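You operate a simulated robot arm through the tools that you are given. There is no shell and no other tool. Be economical: measure what you need, move in short steps, check, and stop when the job is done.

You run a simulated robot arm. Do the job below in one go: nothing can be reset, and whatever is moved stays where it is left.

## Task
Drain the descaling bath, then refill it to between the red marks.
Fine: slide the lid open for it and shut it after; drain until the level tube is empty; shut the drain knob before filling.
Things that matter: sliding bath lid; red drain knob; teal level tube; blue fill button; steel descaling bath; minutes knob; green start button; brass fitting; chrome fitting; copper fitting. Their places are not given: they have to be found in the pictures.

Only the result counts: the job must be done as asked and must still hold three seconds after the hand-in. Knocking over, shifting, dropping, spilling or breaking anything else fails it. Lids that push on must go on centred and level and be pressed home; caps that screw on are set level and turned clockwise until they are tight.

## Robot
A 7-joint arm with a two-finger parallel gripper, fixed in place. Base frame: the origin is at the foot of the arm, x ahead of it, y to its left, z up. Lengths are in m, angles in rad, forces in N, time in s.
With the tool pointing down near the work surface it reaches from about 0.14 to 0.66 m from the base axis. Its first joint turns from -1.152 to 1.152 rad. Payload 2.4 kg.
Tool frame: the origin (TCP) lies between the finger pads and is the grasp point; the fingertips stand 0.03 m ahead of it; z points along the fingers, y is the line along which they close. Largest opening 0.094 m; finger width 0.028, thickness 0.01; the body of the gripper, 0.05 by 0.096 m, starts 0.055 m behind the TCP.
Orientation is that of the tool frame in the base frame, as a unit quaternion [w, x, y, z]. With the fingers straight down and closing along the base's y, the tool's x points along the base's -x, its y along +y and its z along -z.

## Interface
- The arm moves only by the tool move_arm. Its argument "increments" is a list of rows, each an object of numbers (a shift or turn left out is 0, a gripper value left out holds the last): "x", "y", "z": the shift along the base's x, y, z in m; "rx", "ry", "rz": the turn, a rotation vector about the base's x, y, z in degrees; "claw": the opening, from 0 (shut) to 1 (fully open). In form: [{"x": .., "y": .., "z": .., "rx": .., "ry": .., "rz": .., "claw": ..}, ...]. A call has 1 to 10 rows; each row is the pose to reach, as a shift and turn from the pose commanded when the call began. Rows are played at 5 a second. More than 0.05 m and 0.15 rad between two rows, or a gripper value outside its range, and nothing of the call is played. Where a pose cannot be reached the arm comes as near as it can. A force on the tool above 40 N (or 10 N above the force at the start of the call, whichever is more), or a blocked arm, ends the call early, and 0.2 s more pass. Each finger travels about 0.153 m/s and halts on what it meets, pressing with about 24 N; the grip force reading is that of the motor and also rises with nothing between the fingers. The clock runs only during rows and for 0.2 s after the last one: add rows that repeat a pose to give the fingers time. The reply holds the time, the measured pose of the TCP, the force on the tool along the base axes, the opening and the grip force, in the units named above and with some noise, and new pictures: "pictures" is both (left out), scene, wrist or none.
- Cameras (640 x 400 px; columns grow to the right, rows downward): "scene" is fixed at [0.0532, 0.4836, 1.4183]; the picture's right is [-0.69, -0.73, 0.00], its down [-0.57, 0.53, -0.63] and it looks along [0.46, -0.43, -0.78] (base axes); focal length 337 px, centre (320, 200). "wrist" rides on the gripper at [-0.037, 0, -0.058] in the tool frame; the picture's right is [0.00, -1.00, 0.00], its down [0.97, 0.00, -0.24] and it looks along [0.24, 0.00, 0.97] (tool axes); focal length 218 px, centre (320, 200).
- pixel_to_xyz(camera, pixels): for up to 12 pixels [column, row] of the newest picture of that camera ("zoom" is the newest enlarged one), the place [x, y, z] in the base frame of the surface seen there, good to about 0.003 m, but the place of the scene camera against the robot may be out by one fixed shift of up to 0.018 m in any direction. No time passes.
- inspect(camera, box): a new picture of the part [left, top, right, bottom] of that camera's present view, enlarged. No time passes.
- close_job(): hands the job in; it is judged then, once.

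Keep the steps short. Do not move on a guess: measure, check each grasp and each placing, and mend mistakes. In all there are 80 turns and 120 pictures (those below and enlarged ones count). Leave the gripper open and the arm clear of the work at the hand-in unless told otherwise, and finish with a single line.

The tools are called after "Call:" by a JSON object that holds its "op" and its "data". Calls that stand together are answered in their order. move_arm: Moves the arm, as the interface text tells. Its arguments: {"type":"object","properties":{"increments":{"type":"array","items":{"type":"object","properties":{"x":{"type":"number"},"y":{"type":"number"},"z":{"type":"number"},"rx":{"type":"number"},"ry":{"type":"number"},"rz":{"type":"number"},"claw":{"type":"number"}}}},"pictures":{"type":"string","enum":["both","scene","wrist","none"]}},"required":["increments"]} The other tools are called the same way: pixel_to_xyz (camera, pixels) gives the place of the surface under pixels of a picture; inspect (camera, box) takes an enlarged picture of a part of a camera's view; close_job () hands the job in.

At the start:

```text
clock: 0.0
tool_pos: [0.4233, 0.192, 1.079]
orientation: [0.0, -0.001, 1.0, 0.0]
wrist_force: [-0.1, 0.0, 0.3]
width: 0.0939
grasp_force: 0.0
```

scene: 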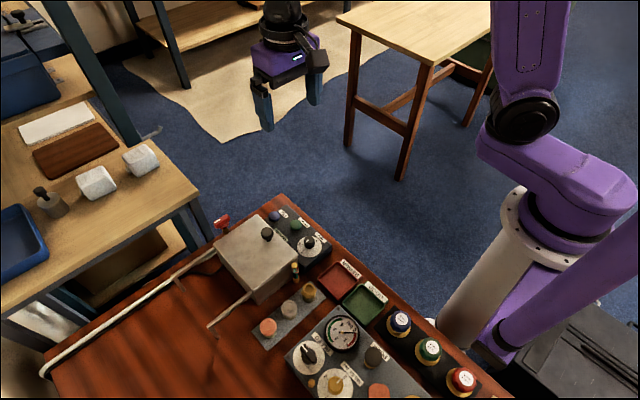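
wrist: 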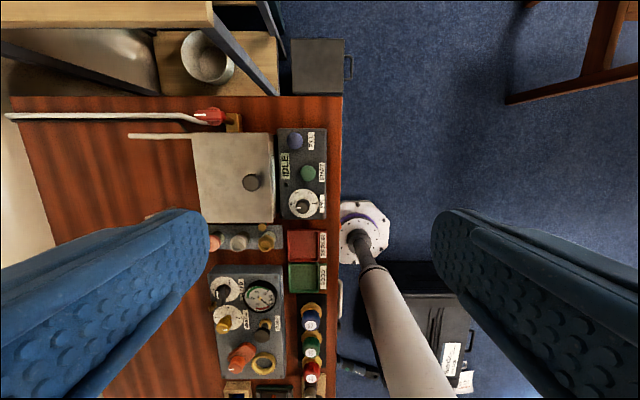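

I see the bath with its lid around scene (257,255) and a small control panel beside it. I'll enlarge both views to identify the parts.

Call:
{"op": "inspect", "data": {"camera": "scene", "box": [190, 190, 350, 290]}}

Call:
{"op": "inspect", "data": {"camera": "wrist", "box": [120, 90, 344, 230]}}

Call:
{"op": "inspect", "data": {"camera": "scene", "box": [240, 270, 480, 400]}}

```text
4.00 times, centred on (270, 240) of scene
```

zoom: 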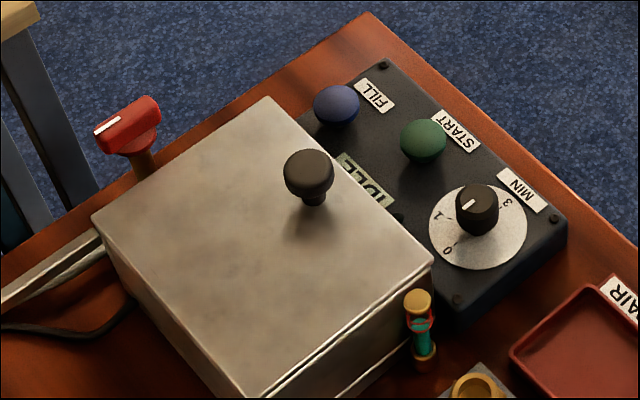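

```text
2.86 times, centred on (232, 160) of wrist
```

zoom: 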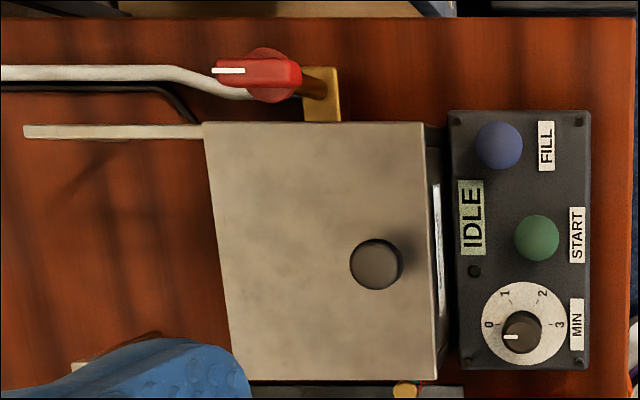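

```text
2.67 times, centred on (360, 335) of scene
```

zoom: 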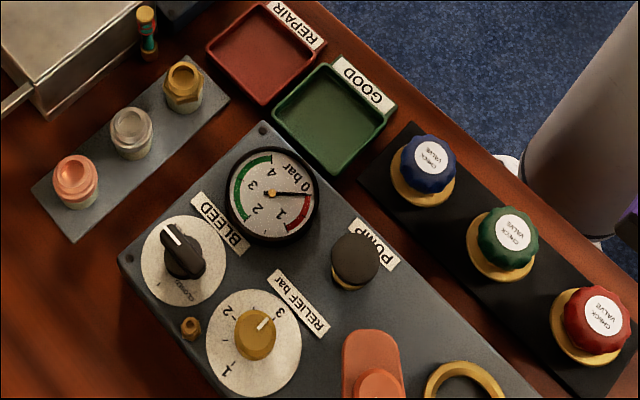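

Next I'll measure the lid, lid knob, drain knob, fill button and level tube.

Call:
{"op": "pixel_to_xyz", "data": {"camera": "wrist", "pixels": [[251, 182], [194, 138], [270, 138], [270, 222], [200, 222], [210, 115], [197, 115], [224, 118], [232, 127], [295, 140], [308, 173], [264, 227]]}}

Call:
{"op": "pixel_to_xyz", "data": {"camera": "scene", "pixels": [[267, 233], [257, 214], [213, 245], [298, 255], [222, 220], [216, 223], [229, 216], [274, 215], [296, 224], [294, 265], [309, 241], [225, 229]]}}

Call:
{"op": "pixel_to_xyz", "data": {"camera": "wrist", "pixels": [[130, 135], [190, 136], [150, 150], [230, 180], [275, 180], [285, 150], [290, 215], [316, 215], [300, 205], [325, 140], [240, 105], [205, 112]]}}

```text
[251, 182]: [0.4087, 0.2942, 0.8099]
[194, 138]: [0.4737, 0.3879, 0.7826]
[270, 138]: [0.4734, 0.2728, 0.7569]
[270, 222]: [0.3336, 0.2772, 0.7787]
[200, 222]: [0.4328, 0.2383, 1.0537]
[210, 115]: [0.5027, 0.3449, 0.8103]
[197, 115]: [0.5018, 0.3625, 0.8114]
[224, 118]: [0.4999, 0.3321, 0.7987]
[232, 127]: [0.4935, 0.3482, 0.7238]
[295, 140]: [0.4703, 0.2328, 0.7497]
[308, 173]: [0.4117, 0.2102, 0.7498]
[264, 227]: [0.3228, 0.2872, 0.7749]
```

```text
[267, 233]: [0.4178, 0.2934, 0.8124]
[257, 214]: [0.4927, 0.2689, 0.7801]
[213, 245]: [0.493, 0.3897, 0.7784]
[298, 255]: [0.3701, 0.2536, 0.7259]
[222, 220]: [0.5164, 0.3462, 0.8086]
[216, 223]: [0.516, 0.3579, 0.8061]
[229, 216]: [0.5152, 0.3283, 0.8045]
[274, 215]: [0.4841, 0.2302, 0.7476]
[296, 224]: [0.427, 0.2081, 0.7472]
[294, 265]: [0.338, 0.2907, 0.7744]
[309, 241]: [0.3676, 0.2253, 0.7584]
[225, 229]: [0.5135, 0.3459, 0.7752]
```

```text
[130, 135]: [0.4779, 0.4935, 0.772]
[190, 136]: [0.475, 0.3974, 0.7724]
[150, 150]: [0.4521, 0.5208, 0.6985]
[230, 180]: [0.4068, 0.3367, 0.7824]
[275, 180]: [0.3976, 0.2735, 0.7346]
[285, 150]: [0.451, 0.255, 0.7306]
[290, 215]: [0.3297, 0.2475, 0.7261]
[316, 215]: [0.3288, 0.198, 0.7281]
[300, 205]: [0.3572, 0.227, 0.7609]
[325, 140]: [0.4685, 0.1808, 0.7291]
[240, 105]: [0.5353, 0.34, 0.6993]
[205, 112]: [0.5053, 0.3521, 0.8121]
```

Bath lid x 0.334–0.474, lid knob about (0.407,0.294), drain knob about (0.503,0.346). Now a closer look at the level tube near scene (295,270) and the drain knob.

Call:
{"op": "inspect", "data": {"camera": "scene", "box": [279, 257, 311, 289]}}

Call:
{"op": "inspect", "data": {"camera": "scene", "box": [205, 205, 245, 235]}}

```text
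12.50 times, centred on (295, 273) of scene
```

zoom: 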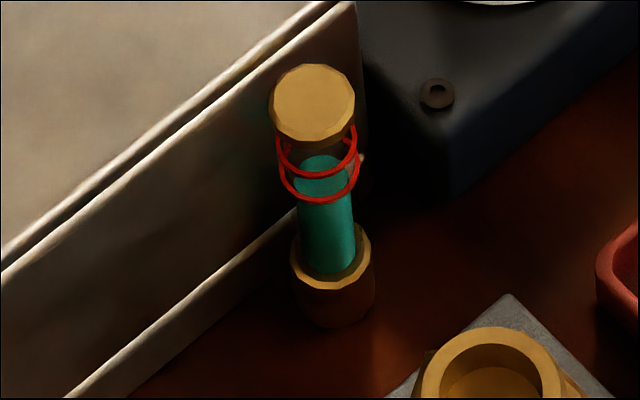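

```text
13.33 times, centred on (225, 220) of scene
```

zoom: 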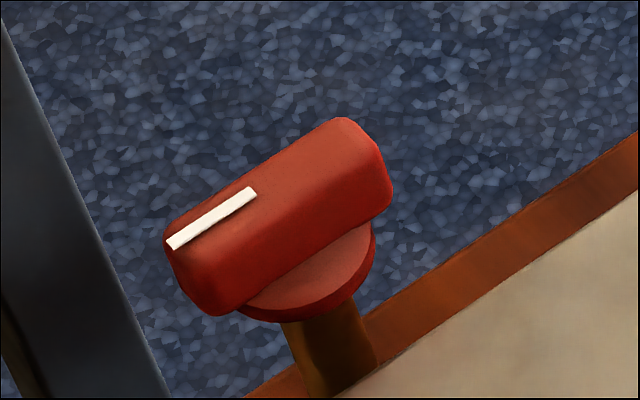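

The liquid presently stands near the rings. I'll first go above the lid knob at (0.408,0.294) with the gripper half open.

Call:
{"op": "move_arm", "data": {"increments": [{"x": -0.005, "y": 0.035, "z": -0.02, "claw": 0.6}, {"x": -0.01, "y": 0.07, "z": -0.045}, {"x": -0.015, "y": 0.102, "z": -0.075}, {"x": -0.015, "y": 0.102, "z": -0.12}, {"x": -0.015, "y": 0.102, "z": -0.165}, {"x": -0.015, "y": 0.102, "z": -0.205}, {"x": -0.015, "y": 0.102, "z": -0.205}], "pictures": "both"}}

```text
clock: 1.6
tool_pos: [0.4078, 0.2954, 0.872]
orientation: [0.0, 0.0, 1.0, 0.0]
wrist_force: [0.8, -0.8, 0.1]
width: 0.0561
grasp_force: 0.1
```

scene: 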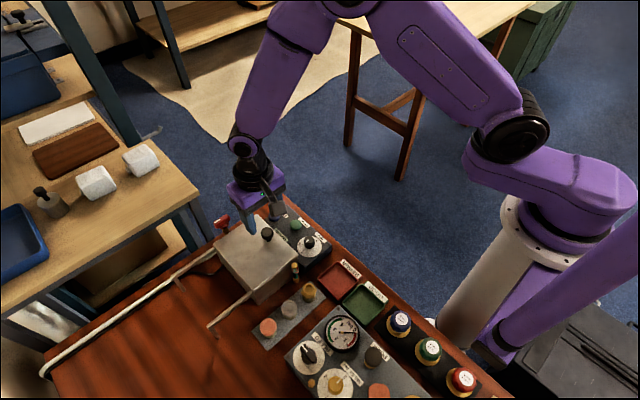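
wrist: 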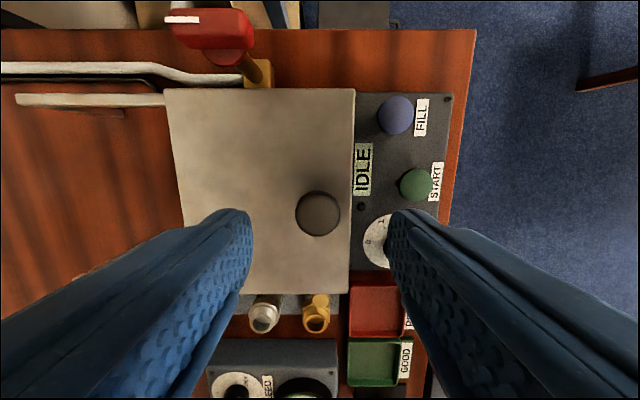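

The lid knob is at wrist (318,213); re-measure it, the drain knob and the buttons from close up.

Call:
{"op": "pixel_to_xyz", "data": {"camera": "wrist", "pixels": [[318, 213], [300, 213], [337, 213], [318, 194], [318, 230], [183, 21], [205, 21], [245, 30], [222, 60], [396, 112], [345, 150], [172, 95]]}}

```text
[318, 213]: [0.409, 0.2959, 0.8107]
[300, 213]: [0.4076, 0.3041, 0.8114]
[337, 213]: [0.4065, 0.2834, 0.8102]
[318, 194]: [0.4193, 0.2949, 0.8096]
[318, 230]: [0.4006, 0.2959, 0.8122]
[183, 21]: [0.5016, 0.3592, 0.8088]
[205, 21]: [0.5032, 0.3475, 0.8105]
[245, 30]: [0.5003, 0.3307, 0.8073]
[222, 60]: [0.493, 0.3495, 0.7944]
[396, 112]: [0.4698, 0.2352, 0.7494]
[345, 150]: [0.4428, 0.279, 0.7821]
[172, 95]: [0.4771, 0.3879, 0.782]
```

Knob centre ≈ (0.409,0.295), top 0.811. Descend to TCP z 0.821 and close.

Call:
{"op": "move_arm", "data": {"increments": [{"x": 0.001, "z": -0.03}, {"x": 0.001, "z": -0.052}, {"x": 0.001, "z": -0.052, "claw": 0}, {"x": 0.001, "z": -0.052}, {"x": 0.001, "z": -0.052}], "pictures": "wrist"}}

```text
clock: 2.8
tool_pos: [0.4083, 0.2974, 0.8206]
orientation: [0.0, 0.0, 1.0, 0.001]
wrist_force: [-1.3, 11.3, -5.7]
width: 0.0265
grasp_force: 45.2
```

wrist: 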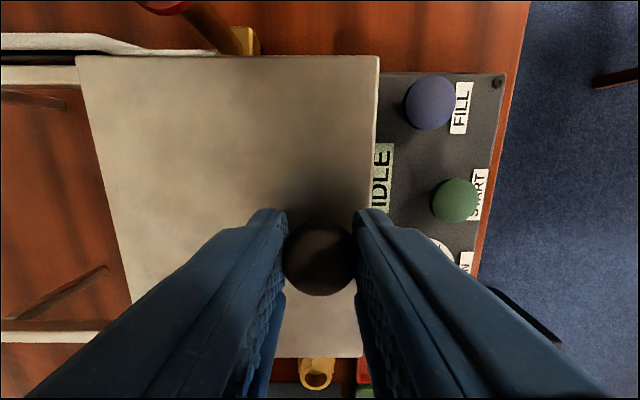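

Knob gripped (width 0.0265). Slide the lid toward +y along the rails.

Call:
{"op": "move_arm", "data": {"increments": [{"y": 0.015}, {"y": 0.03}, {"y": 0.045}, {"y": 0.06}, {"y": 0.06}], "pictures": "both"}}

```text
clock: 4.0
tool_pos: [0.4086, 0.3528, 0.8214]
orientation: [-0.003, 0.0, 1.0, -0.003]
wrist_force: [-2.9, -0.1, -33.8]
width: 0.0261
grasp_force: 44.8
```

scene: 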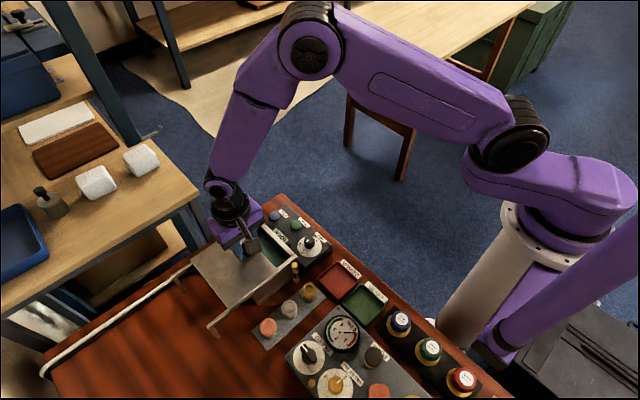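
wrist: 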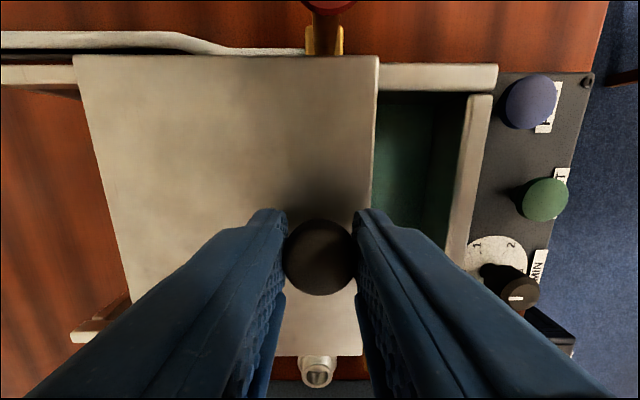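

Lid moves (half open), but there's a −34 N vertical load. I'll lower by 2 mm to relieve and read.

Call:
{"op": "move_arm", "data": {"increments": [{"z": -0.002}, {"z": -0.002}], "pictures": "none"}}

```text
clock: 4.6
tool_pos: [0.4081, 0.3545, 0.8211]
orientation: [-0.001, 0.0, 1.0, 0.0]
wrist_force: [-8.8, -0.2, -5.0]
width: 0.0261
grasp_force: 44.8
```

Relieved. Continue sliding, in gentle steps.

Call:
{"op": "move_arm", "data": {"increments": [{"y": 0.01}, {"y": 0.02}, {"y": 0.03}, {"y": 0.04}, {"y": 0.045}, {"y": 0.045}], "pictures": "both"}}

```text
clock: 6.0
tool_pos: [0.4079, 0.4003, 0.8212]
orientation: [0.001, 0.0, 1.0, 0.001]
wrist_force: [-20.6, 1.0, 23.6]
width: 0.0259
grasp_force: 44.8
```

scene: 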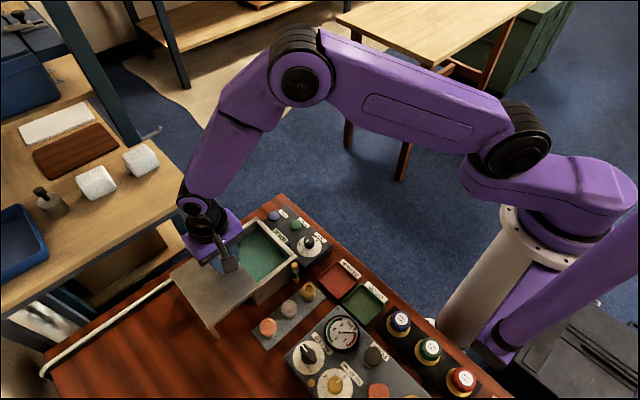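
wrist: 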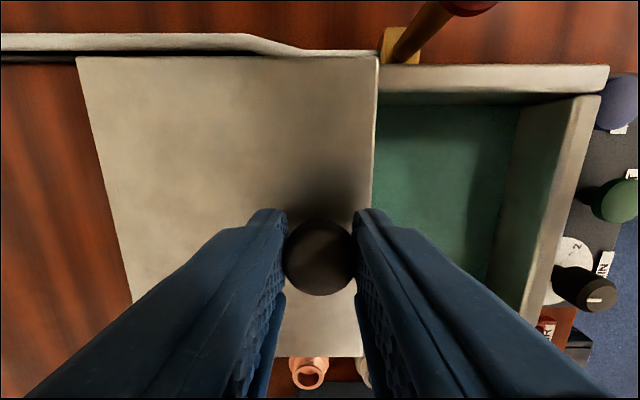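

Lid moved 0.103 m, no stop felt yet (Fy≈1 N). Nudge further to feel for the end stop.

Call:
{"op": "move_arm", "data": {"increments": [{"y": 0.004, "z": -0.001}, {"y": 0.008, "z": -0.001}, {"y": 0.01, "z": -0.001}], "pictures": "none"}}

```text
clock: 6.7
tool_pos: [0.4099, 0.4008, 0.8172]
orientation: [-0.004, 0.003, 1.0, -0.007]
wrist_force: [-4.1, -7.0, 11.2]
width: 0.0259
grasp_force: 44.8
stopped in row 3: the force on the tool passed its limit (the readings are from after the stop); the commanded pose is now the measured one
```

End stop reached at y≈0.400. Open and rise straight up.

Call:
{"op": "move_arm", "data": {"increments": [{"claw": 0.6}, {"claw": 0.6}, {"z": 0.03}, {"z": 0.07}, {"z": 0.1}], "pictures": "both"}}

```text
clock: 7.9
tool_pos: [0.4117, 0.4021, 0.9181]
orientation: [-0.004, 0.002, 1.0, -0.006]
wrist_force: [0.2, -0.3, -0.3]
width: 0.0565
grasp_force: 0.0
```

scene: 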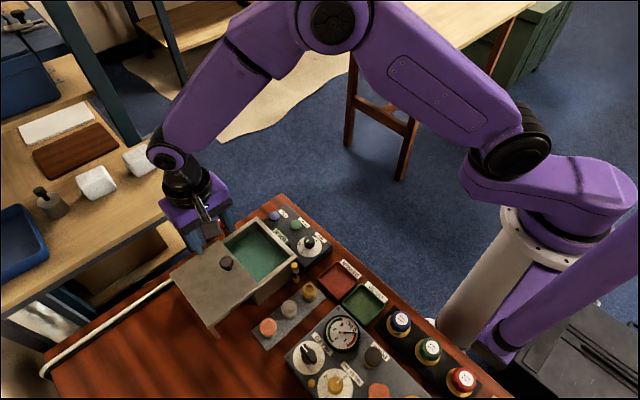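
wrist: 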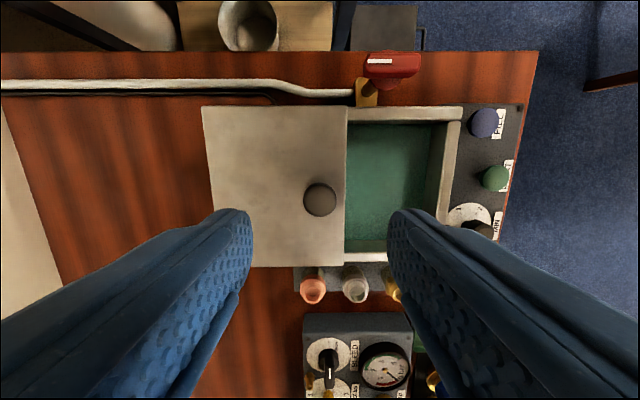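

Lid stays open. Now turn the gripper +90° about z while moving above the drain knob (0.502,0.346), in two calls.

Call:
{"op": "move_arm", "data": {"increments": [{"x": 0.015, "y": -0.01, "rz": 8}, {"x": 0.03, "y": -0.02, "rz": 16}, {"x": 0.045, "y": -0.03, "rz": 24}, {"x": 0.06, "y": -0.04, "rz": 32}, {"x": 0.075, "y": -0.05, "rz": 40}, {"x": 0.09, "y": -0.056, "rz": 48}], "pictures": "none"}}

Call:
{"op": "move_arm", "data": {"increments": [{"rz": 8}, {"rz": 16}, {"rz": 24}, {"rz": 32}, {"rz": 40}, {"rz": 42}], "pictures": "both"}}

```text
clock: 9.3
tool_pos: [0.4992, 0.3449, 0.919]
orientation: [-0.002, -0.405, 0.914, -0.006]
wrist_force: [-0.6, -1.3, 0.3]
width: 0.0567
grasp_force: 0.0
```

```text
clock: 10.7
tool_pos: [0.5006, 0.3458, 0.9198]
orientation: [0.001, -0.706, 0.708, -0.006]
wrist_force: [0.5, -0.4, -0.4]
width: 0.0566
grasp_force: 0.0
```

scene: 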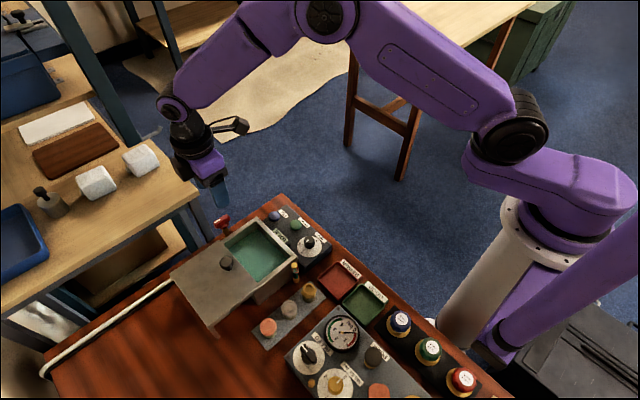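
wrist: 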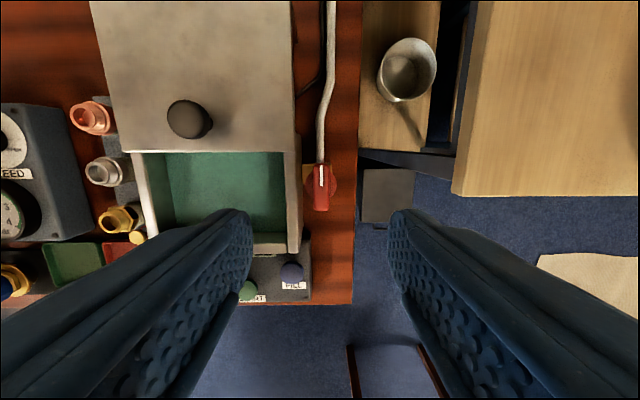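

Measure the drain knob (321,187) and the neighbouring wooden bench for clearance.

Call:
{"op": "pixel_to_xyz", "data": {"camera": "wrist", "pixels": [[320, 168], [321, 185], [321, 205], [314, 200], [328, 200], [334, 186], [308, 186], [460, 190], [380, 150], [291, 240], [292, 268], [248, 290]]}}

Call:
{"op": "inspect", "data": {"camera": "wrist", "box": [290, 150, 354, 220]}}

Call:
{"op": "inspect", "data": {"camera": "scene", "box": [279, 257, 311, 289]}}

```text
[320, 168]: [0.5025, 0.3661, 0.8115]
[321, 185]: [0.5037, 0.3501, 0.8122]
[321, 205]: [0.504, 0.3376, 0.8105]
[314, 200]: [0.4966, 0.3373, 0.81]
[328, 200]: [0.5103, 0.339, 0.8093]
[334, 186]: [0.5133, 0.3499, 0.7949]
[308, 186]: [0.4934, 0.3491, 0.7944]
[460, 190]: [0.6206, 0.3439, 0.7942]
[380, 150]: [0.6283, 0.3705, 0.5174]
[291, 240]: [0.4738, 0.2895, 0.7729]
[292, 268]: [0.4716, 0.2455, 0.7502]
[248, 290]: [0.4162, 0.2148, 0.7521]
```

```text
5.71 times, centred on (322, 185) of wrist
```

zoom: 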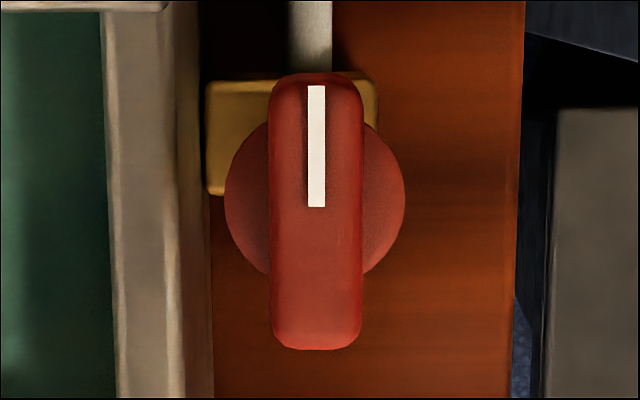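

```text
12.50 times, centred on (295, 273) of scene
```

zoom: 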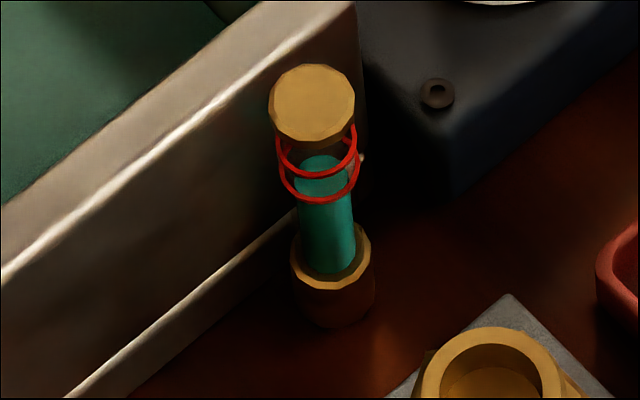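

Level unchanged, so the pointer at +y is the closed position. Knob axis ≈ (0.5035,0.350), bar z 0.795–0.811. Descend to TCP z 0.828 and grip the bar.

Call:
{"op": "move_arm", "data": {"increments": [{"x": 0.003, "y": 0.004, "z": -0.04}, {"x": 0.003, "y": 0.004, "z": -0.075}, {"x": 0.003, "y": 0.004, "z": -0.091}, {"x": 0.003, "y": 0.004, "z": -0.091}], "pictures": "wrist"}}

```text
clock: 11.7
tool_pos: [0.5037, 0.3489, 0.8273]
orientation: [0.001, -0.706, 0.709, -0.007]
wrist_force: [0.3, -0.6, -0.4]
width: 0.0563
grasp_force: 0.0
```

wrist: 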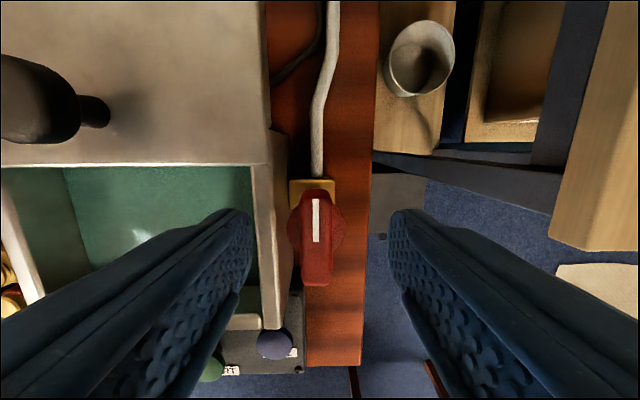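

Bar is centred between the fingers (col ~318). Close.

Call:
{"op": "move_arm", "data": {"increments": [{"claw": 0}, {"claw": 0}, {"claw": 0}], "pictures": "wrist"}}

```text
clock: 12.5
tool_pos: [0.502, 0.3499, 0.8283]
orientation: [-0.001, -0.706, 0.708, -0.006]
wrist_force: [-9.1, -0.2, 3.0]
width: 0.0129
grasp_force: 44.7
```

wrist: 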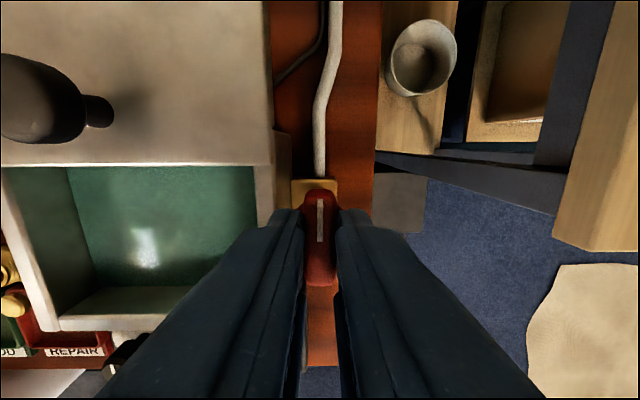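

Gripped. Ease 1.5 mm in −x and try turning counter-clockwise 16°.

Call:
{"op": "move_arm", "data": {"increments": [{"x": -0.0015}, {"x": -0.0015, "rz": 8}, {"x": -0.0015, "rz": 16}, {"x": -0.0015, "rz": 16}], "pictures": "wrist"}}

```text
clock: 13.5
tool_pos: [0.501, 0.3493, 0.8287]
orientation: [-0.003, 0.796, -0.606, 0.006]
wrist_force: [-4.1, 0.5, 4.4]
width: 0.0203
grasp_force: 45.2
```

wrist: 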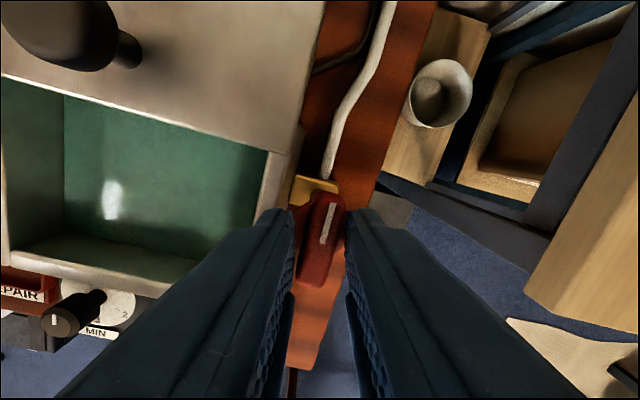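

The knob did not follow (width grew to 0.020, bar stays along y): that's its stop. Turn back and go clockwise.

Call:
{"op": "move_arm", "data": {"increments": [{"rz": -8}, {"rz": -16}, {"rz": -24}, {"rz": -32}, {"rz": -40}, {"rz": -46}, {"rz": -46}], "pictures": "wrist"}}

```text
clock: 15.1
tool_pos: [0.5014, 0.3496, 0.8276]
orientation: [-0.001, -0.496, 0.868, -0.007]
wrist_force: [4.6, -1.6, 7.2]
width: 0.0129
grasp_force: 44.8
```

wrist: 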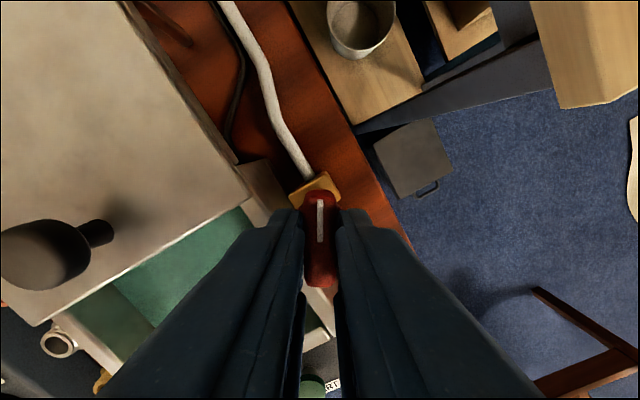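

The knob follows clockwise (width 0.0129). Carry on another 45° or until stopped.

Call:
{"op": "move_arm", "data": {"increments": [{"rz": -8}, {"rz": -16}, {"rz": -24}, {"rz": -32}, {"rz": -40}, {"rz": -48}, {"rz": -56}, {"rz": -60}, {"rz": -60}], "pictures": "both"}}

Call:
{"op": "inspect", "data": {"camera": "scene", "box": [279, 257, 311, 289]}}

```text
clock: 17.1
tool_pos: [0.5014, 0.3501, 0.8276]
orientation: [-0.002, 0.003, 1.0, -0.006]
wrist_force: [0.9, -2.3, 18.9]
width: 0.0127
grasp_force: 45.1
```

scene: 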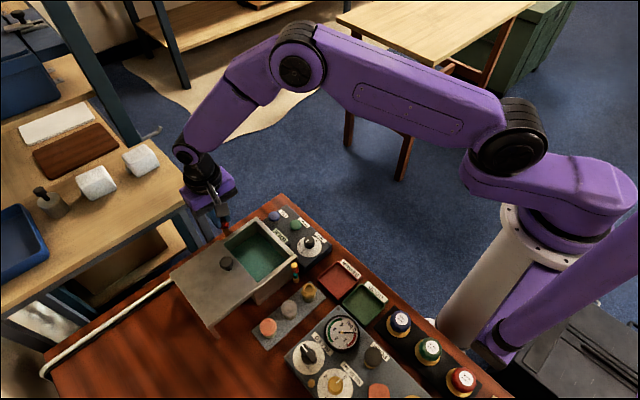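
wrist: 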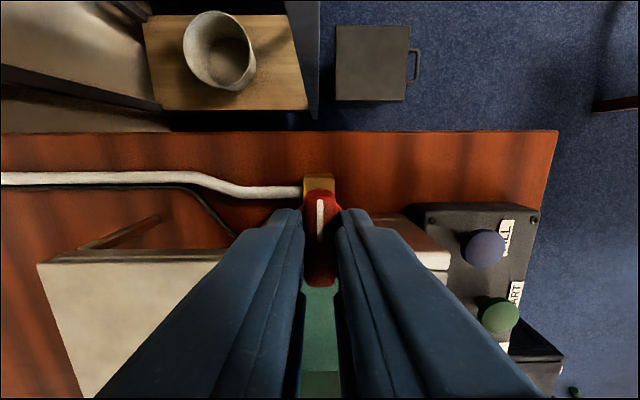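

```text
12.50 times, centred on (295, 273) of scene
```

zoom: 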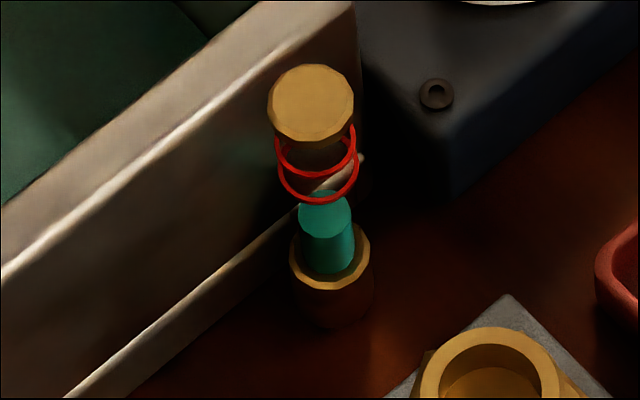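

Draining: the column has dropped. Knob now at 90°. Hold and wait about 2 s.

Call:
{"op": "move_arm", "data": {"increments": [{}, {}, {}, {}, {}, {}, {}, {}, {}, {}], "pictures": "none"}}

Call:
{"op": "inspect", "data": {"camera": "scene", "box": [279, 257, 311, 289]}}

```text
clock: 19.3
tool_pos: [0.5024, 0.3505, 0.8267]
orientation: [-0.002, 0.003, 1.0, -0.005]
wrist_force: [-4.1, 0.4, 21.4]
width: 0.013
grasp_force: 44.9
```

```text
12.50 times, centred on (295, 273) of scene
```

zoom: 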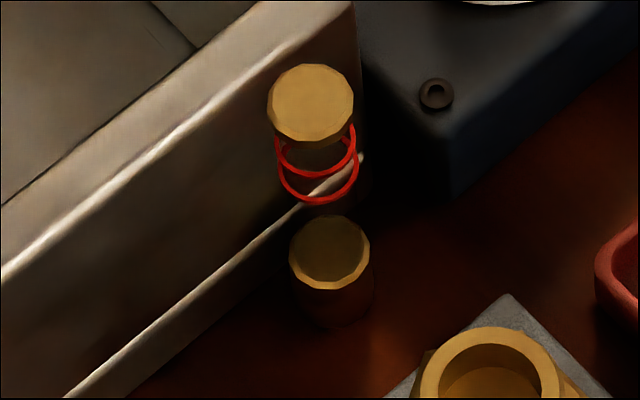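

The tube looks empty. Wait another 2 s in case the brass cup hides a residue, then turn back.

Call:
{"op": "move_arm", "data": {"increments": [{}, {}, {}, {}, {}, {}, {}, {}, {}, {}], "pictures": "none"}}

Call:
{"op": "move_arm", "data": {"increments": [{"rz": 8}, {"rz": 16}, {"rz": 24}, {"rz": 32}, {"rz": 40}, {"rz": 48}, {"rz": 48}], "pictures": "none"}}

Call:
{"op": "move_arm", "data": {"increments": [{"rz": 8}, {"rz": 16}, {"rz": 24}, {"rz": 32}, {"rz": 40}, {"rz": 43}, {"rz": 43}], "pictures": "both"}}

```text
clock: 21.5
tool_pos: [0.5013, 0.3505, 0.8267]
orientation: [-0.003, 0.003, 1.0, -0.005]
wrist_force: [-1.1, 4.3, 20.4]
width: 0.0131
grasp_force: 44.9
```

```text
clock: 23.1
tool_pos: [0.5017, 0.3511, 0.8272]
orientation: [-0.001, -0.405, 0.914, -0.006]
wrist_force: [1.3, 3.3, 14.4]
width: 0.0129
grasp_force: 44.7
```

```text
clock: 24.7
tool_pos: [0.5022, 0.349, 0.8277]
orientation: [-0.001, 0.71, -0.704, 0.006]
wrist_force: [8.0, 4.1, 5.4]
width: 0.0126
grasp_force: 44.8
```

scene: 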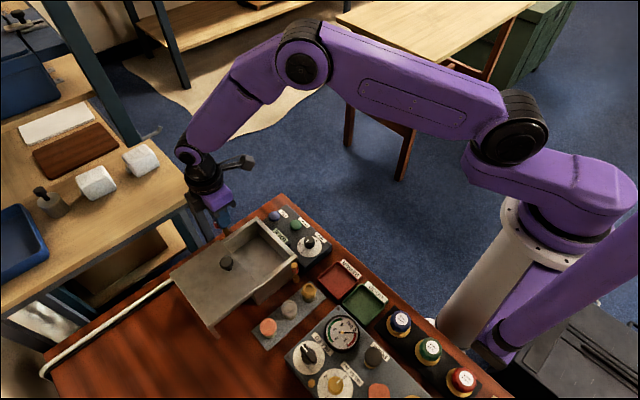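
wrist: 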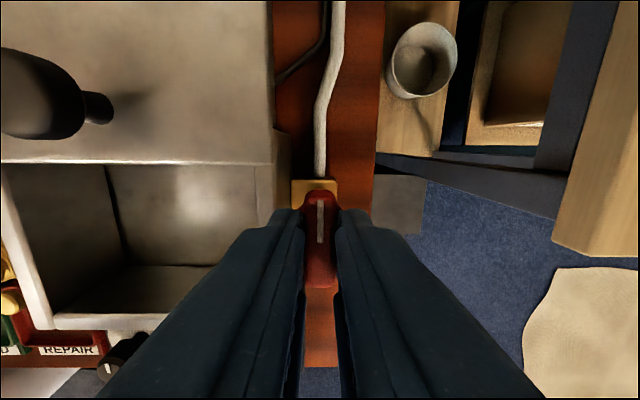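

Bath empty, drain knob back along y. Push to its stop (2° more), release and rise.

Call:
{"op": "move_arm", "data": {"increments": [{"rz": 3}, {"rz": 0, "claw": 0.5}, {"claw": 0.5}, {"z": 0.04}, {"z": 0.08}, {"z": 0.1}], "pictures": "wrist"}}

Call:
{"op": "inspect", "data": {"camera": "wrist", "box": [290, 150, 354, 220]}}

```text
clock: 26.1
tool_pos: [0.5003, 0.3515, 0.9276]
orientation: [-0.001, 0.711, -0.703, 0.007]
wrist_force: [0.0, 0.1, 0.0]
width: 0.0469
grasp_force: 0.1
```

wrist: 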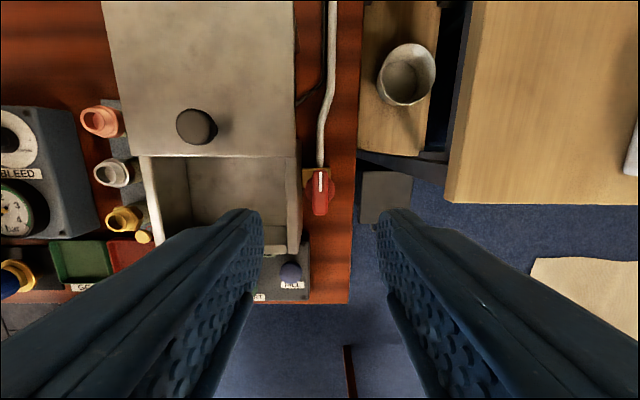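

```text
5.71 times, centred on (322, 185) of wrist
```

zoom: 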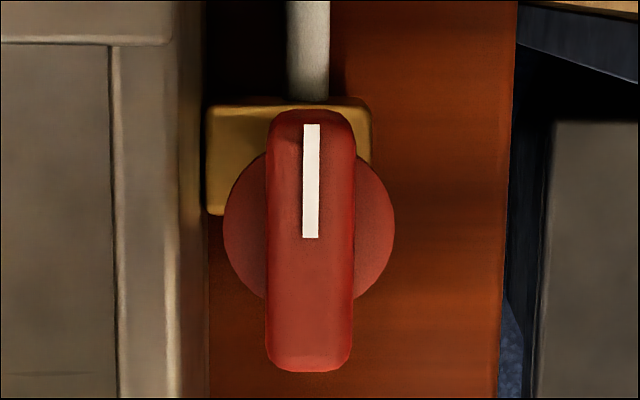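

Drain closed (pointer along +y). Now go above the fill button (~(0.471,0.234)) with fingers shut.

Call:
{"op": "move_arm", "data": {"increments": [{"x": -0.01, "y": -0.04, "claw": 0.5}, {"x": -0.02, "y": -0.08}, {"x": -0.03, "y": -0.117}, {"x": -0.03, "y": -0.117}], "pictures": "wrist"}}

```text
clock: 27.1
tool_pos: [0.4707, 0.2338, 0.9274]
orientation: [-0.002, 0.712, -0.703, 0.006]
wrist_force: [-0.2, -0.1, 0.3]
width: 0.0471
grasp_force: 0.1
```

wrist: 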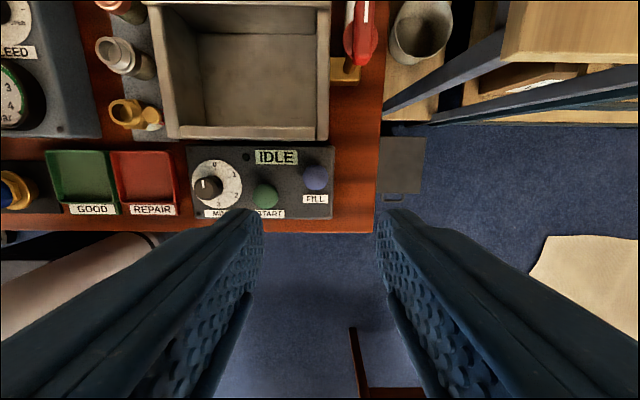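

Call:
{"op": "pixel_to_xyz", "data": {"camera": "wrist", "pixels": [[316, 176], [306, 176], [327, 176], [316, 166], [316, 187], [280, 140], [266, 194]]}}

Call:
{"op": "inspect", "data": {"camera": "wrist", "box": [230, 130, 358, 220]}}

```text
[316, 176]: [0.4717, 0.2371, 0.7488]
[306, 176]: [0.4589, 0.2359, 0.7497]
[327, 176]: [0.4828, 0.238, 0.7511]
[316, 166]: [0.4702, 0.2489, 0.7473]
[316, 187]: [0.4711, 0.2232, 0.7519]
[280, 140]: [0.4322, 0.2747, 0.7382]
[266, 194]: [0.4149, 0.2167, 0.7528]
```

```text
4.44 times, centred on (294, 175) of wrist
```

zoom: 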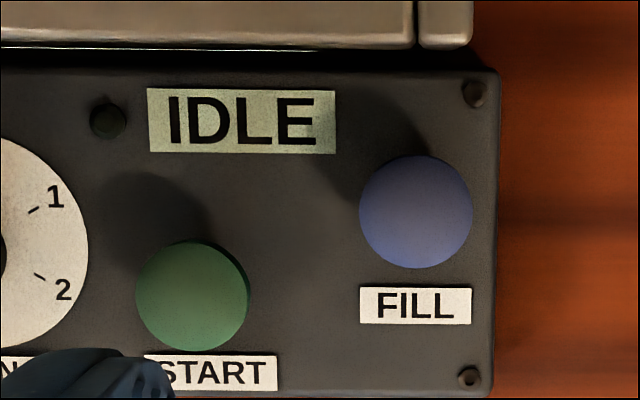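

Button centre (0.471,0.236), top ≈0.751. Close the fingers and descend to tips ≈0.762 (TCP 0.792).

Call:
{"op": "move_arm", "data": {"increments": [{"y": 0.002, "claw": 0}, {"y": 0.002, "z": -0.045}, {"y": 0.002, "z": -0.09}, {"y": 0.002, "z": -0.135}, {"y": 0.002, "z": -0.135}], "pictures": "both"}}

Call:
{"op": "inspect", "data": {"camera": "scene", "box": [255, 200, 315, 290]}}

```text
clock: 28.3
tool_pos: [0.4731, 0.2349, 0.7897]
orientation: [-0.002, 0.712, -0.703, 0.006]
wrist_force: [0.5, -0.2, 0.8]
width: 0.0
grasp_force: 23.7
```

scene: 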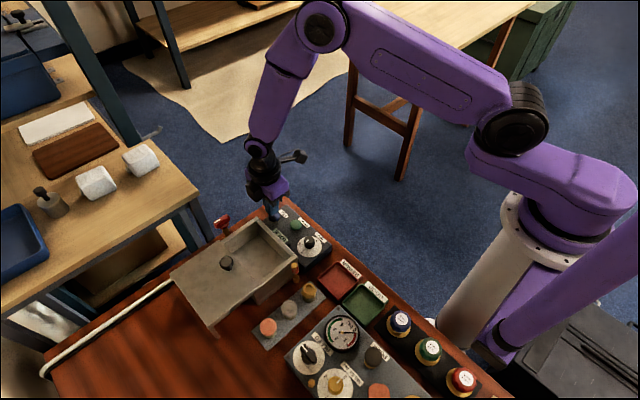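
wrist: 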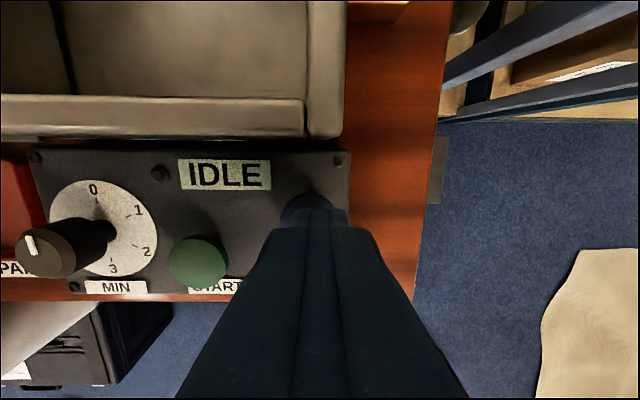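

```text
4.44 times, centred on (285, 245) of scene
```

zoom: 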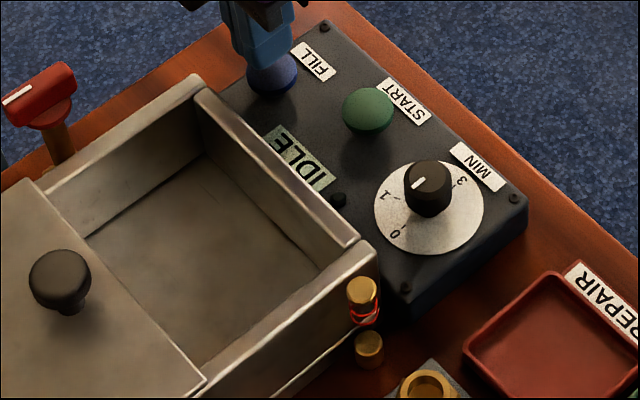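

Positioned above the button; display IDLE, tube empty. Short test press (about 0.3 s) and retreat.

Call:
{"op": "move_arm", "data": {"increments": [{"z": -0.008}, {"z": -0.013}, {"z": -0.013}, {"z": 0.002}], "pictures": "none"}}

Call:
{"op": "inspect", "data": {"camera": "scene", "box": [255, 200, 315, 290]}}

```text
clock: 29.3
tool_pos: [0.4714, 0.2355, 0.7925]
orientation: [-0.002, 0.711, -0.703, 0.006]
wrist_force: [1.1, -0.7, 0.1]
width: 0.0
grasp_force: 24.5
```

```text
4.44 times, centred on (285, 245) of scene
```

zoom: 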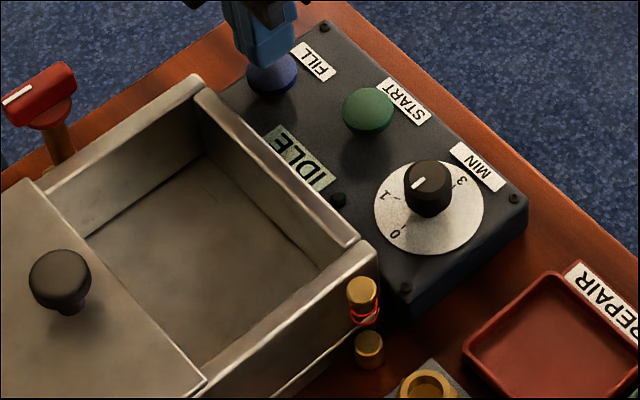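

No filling yet. Press deeper in small steps and read the force while down.

Call:
{"op": "move_arm", "data": {"increments": [{"z": -0.012}, {"z": -0.016}, {"z": -0.018}], "pictures": "none"}}

Call:
{"op": "inspect", "data": {"camera": "scene", "box": [255, 200, 315, 290]}}

```text
clock: 30.1
tool_pos: [0.4713, 0.2349, 0.7765]
orientation: [-0.001, 0.711, -0.703, 0.007]
wrist_force: [-1.8, -0.1, 4.2]
width: 0.0
grasp_force: 23.9
```

```text
4.44 times, centred on (285, 245) of scene
```

zoom: 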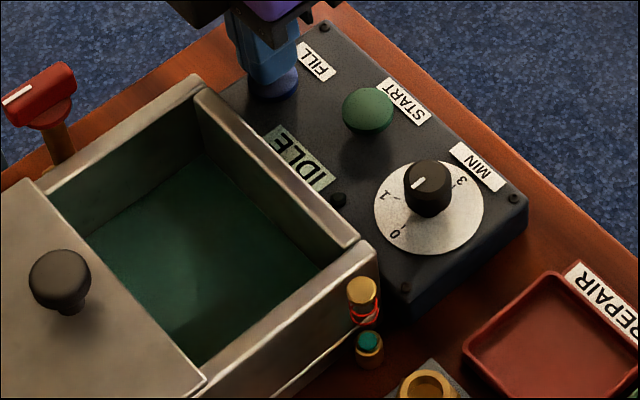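

It is filling while pressed (4 N). Lift now to see whether it stops on release.

Call:
{"op": "move_arm", "data": {"increments": [{"z": 0.016}], "pictures": "none"}}

Call:
{"op": "inspect", "data": {"camera": "scene", "box": [279, 257, 311, 289]}}

```text
clock: 30.5
tool_pos: [0.4713, 0.2353, 0.791]
orientation: [-0.002, 0.711, -0.703, 0.006]
wrist_force: [0.8, 0.7, 0.4]
width: 0.0001
grasp_force: 24.2
```

```text
12.50 times, centred on (295, 273) of scene
```

zoom: 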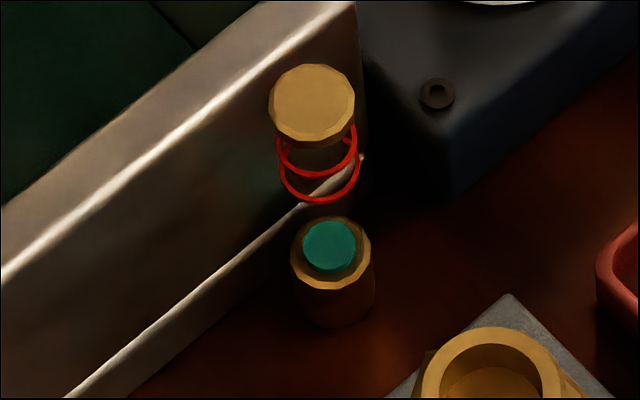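

It stops on release. Level surface is at zoom row ~247; the rings' centres come out near rows 171 (lower) and 145 (upper). Measure ring and surface heights for reference.

Call:
{"op": "pixel_to_xyz", "data": {"camera": "zoom", "pixels": [[330, 247], [320, 202], [318, 176], [320, 200], [312, 75], [284, 185], [356, 185], [330, 285]]}}

Call:
{"op": "move_arm", "data": {"increments": [{"z": -0.012}, {"z": -0.016}, {"z": -0.016}, {"z": 0.0}], "pictures": "none"}}

Call:
{"op": "inspect", "data": {"camera": "scene", "box": [279, 257, 311, 289]}}

```text
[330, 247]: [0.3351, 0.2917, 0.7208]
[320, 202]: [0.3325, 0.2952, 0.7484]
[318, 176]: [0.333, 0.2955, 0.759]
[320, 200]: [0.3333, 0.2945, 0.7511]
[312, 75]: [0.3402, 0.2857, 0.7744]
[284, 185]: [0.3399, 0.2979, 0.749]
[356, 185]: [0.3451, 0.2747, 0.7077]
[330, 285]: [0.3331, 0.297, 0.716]
```

```text
clock: 31.5
tool_pos: [0.4726, 0.2338, 0.7921]
orientation: [-0.001, 0.711, -0.703, 0.007]
wrist_force: [-0.5, -0.2, -0.5]
width: 0.0
grasp_force: 23.6
```

```text
12.50 times, centred on (295, 273) of scene
```

zoom: 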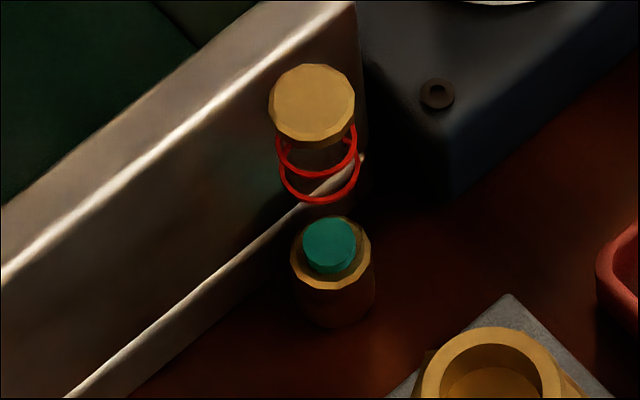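

Small rise (surface ≈ row 243). Time stands still between calls, so I'll press and hold with checks in between.

Call:
{"op": "move_arm", "data": {"increments": [{"z": -0.012}, {"z": -0.018}, {"z": -0.018}], "pictures": "none"}}

Call:
{"op": "inspect", "data": {"camera": "scene", "box": [279, 257, 311, 289]}}

```text
clock: 32.3
tool_pos: [0.4718, 0.2349, 0.7756]
orientation: [-0.001, 0.711, -0.703, 0.006]
wrist_force: [0.2, -1.8, 3.8]
width: 0.0002
grasp_force: 23.2
```

```text
12.50 times, centred on (295, 273) of scene
```

zoom: 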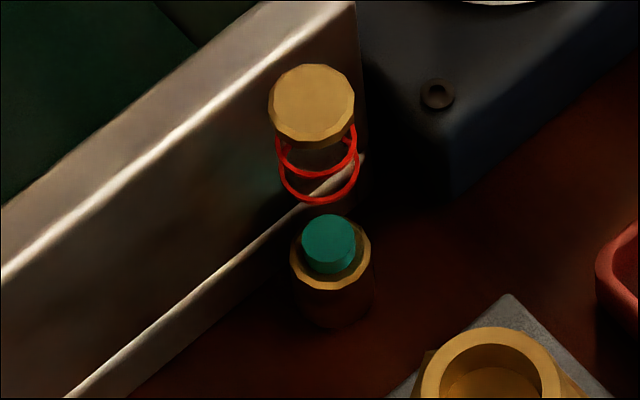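

Surface ≈ row 239, rising. Hold 1 s more.

Call:
{"op": "move_arm", "data": {"increments": [{}, {}, {}, {}], "pictures": "none"}}

Call:
{"op": "inspect", "data": {"camera": "scene", "box": [279, 257, 311, 289]}}

```text
clock: 33.3
tool_pos: [0.4712, 0.2352, 0.7746]
orientation: [-0.002, 0.711, -0.703, 0.007]
wrist_force: [0.4, -1.7, 3.5]
width: 0.0002
grasp_force: 24.1
```

```text
12.50 times, centred on (295, 273) of scene
```

zoom: 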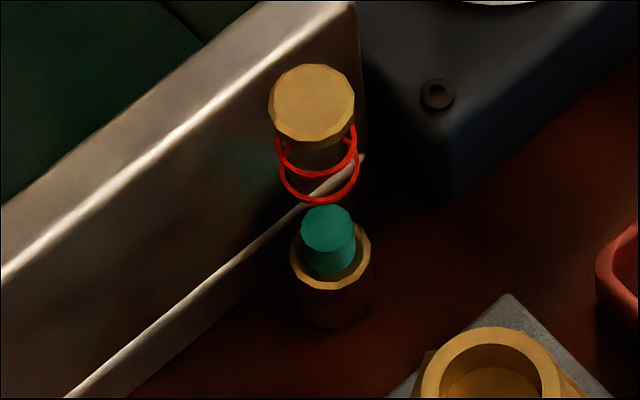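

Rate ≈ 11–12 rows/s; target centre ≈ row 158. Hold about 4 s more, then check.

Call:
{"op": "move_arm", "data": {"increments": [{}, {}, {}, {}, {}, {}, {}, {}, {}], "pictures": "none"}}

Call:
{"op": "move_arm", "data": {"increments": [{}, {}, {}, {}, {}, {}, {}, {}, {}], "pictures": "none"}}

Call:
{"op": "inspect", "data": {"camera": "scene", "box": [279, 257, 311, 289]}}

```text
clock: 35.3
tool_pos: [0.4709, 0.2353, 0.7757]
orientation: [-0.002, 0.711, -0.703, 0.007]
wrist_force: [0.5, -0.8, 4.7]
width: 0.0002
grasp_force: 24.2
```

```text
clock: 37.3
tool_pos: [0.4712, 0.2358, 0.7751]
orientation: [-0.001, 0.712, -0.703, 0.006]
wrist_force: [-0.1, 1.6, 4.8]
width: 0.0
grasp_force: 24.0
```

```text
12.50 times, centred on (295, 273) of scene
```

zoom: 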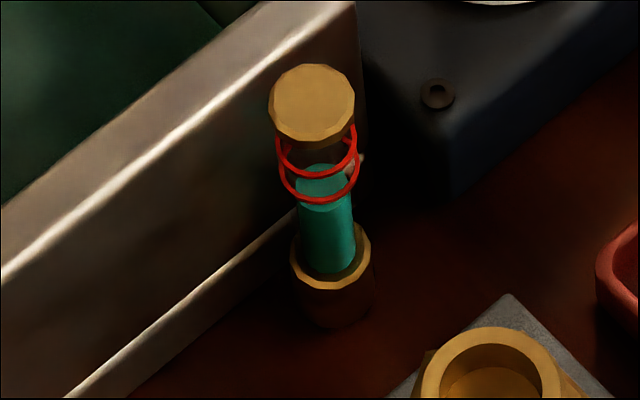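

Surface centre ≈ row 187, still below the lower ring. Hold 1.6 s more.

Call:
{"op": "move_arm", "data": {"increments": [{}, {}, {}, {}, {}, {}, {}], "pictures": "none"}}

Call:
{"op": "inspect", "data": {"camera": "scene", "box": [287, 263, 303, 283]}}

Call:
{"op": "pixel_to_xyz", "data": {"camera": "zoom", "pixels": [[320, 100], [320, 150], [320, 180], [330, 200]]}}

```text
clock: 38.9
tool_pos: [0.4711, 0.2348, 0.7756]
orientation: [-0.001, 0.711, -0.703, 0.006]
wrist_force: [-1.0, 1.2, 4.1]
width: 0.0002
grasp_force: 23.7
```

```text
16.00 times, centred on (295, 273) of scene
```

zoom: 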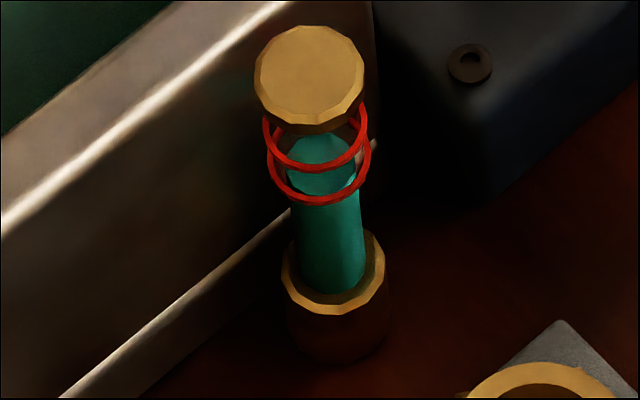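

```text
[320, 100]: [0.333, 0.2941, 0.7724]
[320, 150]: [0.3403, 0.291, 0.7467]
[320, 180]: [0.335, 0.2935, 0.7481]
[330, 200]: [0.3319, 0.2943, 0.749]
```

Surface centre ≈ row 164 in this zoom; lower ring centre ≈161, upper ≈128. Target ≈145, i.e. about 1.3 s more, then lift.

Call:
{"op": "move_arm", "data": {"increments": [{}, {}, {}, {}, {}, {}, {"z": 0.02}, {"z": 0.02}], "pictures": "none"}}

Call:
{"op": "inspect", "data": {"camera": "scene", "box": [287, 263, 303, 283]}}

Call:
{"op": "pixel_to_xyz", "data": {"camera": "zoom", "pixels": [[318, 150], [310, 150], [325, 150], [318, 182], [325, 168], [318, 168], [320, 202], [326, 201]]}}

```text
clock: 40.7
tool_pos: [0.4695, 0.2352, 0.7933]
orientation: [-0.001, 0.711, -0.703, 0.006]
wrist_force: [0.6, 0.8, -1.3]
width: 0.0
grasp_force: 23.9
```

```text
16.00 times, centred on (295, 273) of scene
```

zoom: 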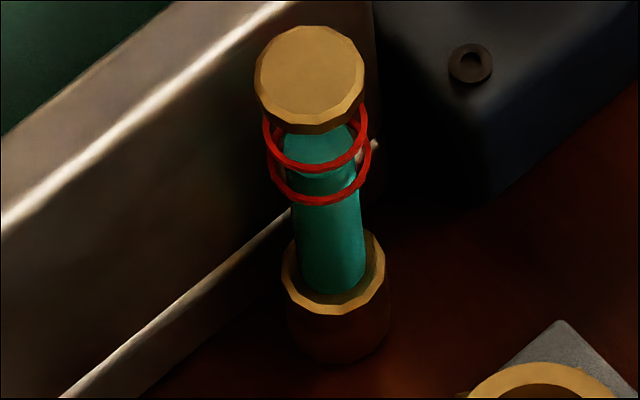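

```text
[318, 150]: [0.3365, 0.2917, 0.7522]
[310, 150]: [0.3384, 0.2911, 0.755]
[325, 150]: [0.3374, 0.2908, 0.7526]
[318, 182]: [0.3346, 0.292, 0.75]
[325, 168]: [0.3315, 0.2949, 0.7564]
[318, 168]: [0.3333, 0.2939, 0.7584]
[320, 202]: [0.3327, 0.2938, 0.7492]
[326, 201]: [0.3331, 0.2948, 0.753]
```

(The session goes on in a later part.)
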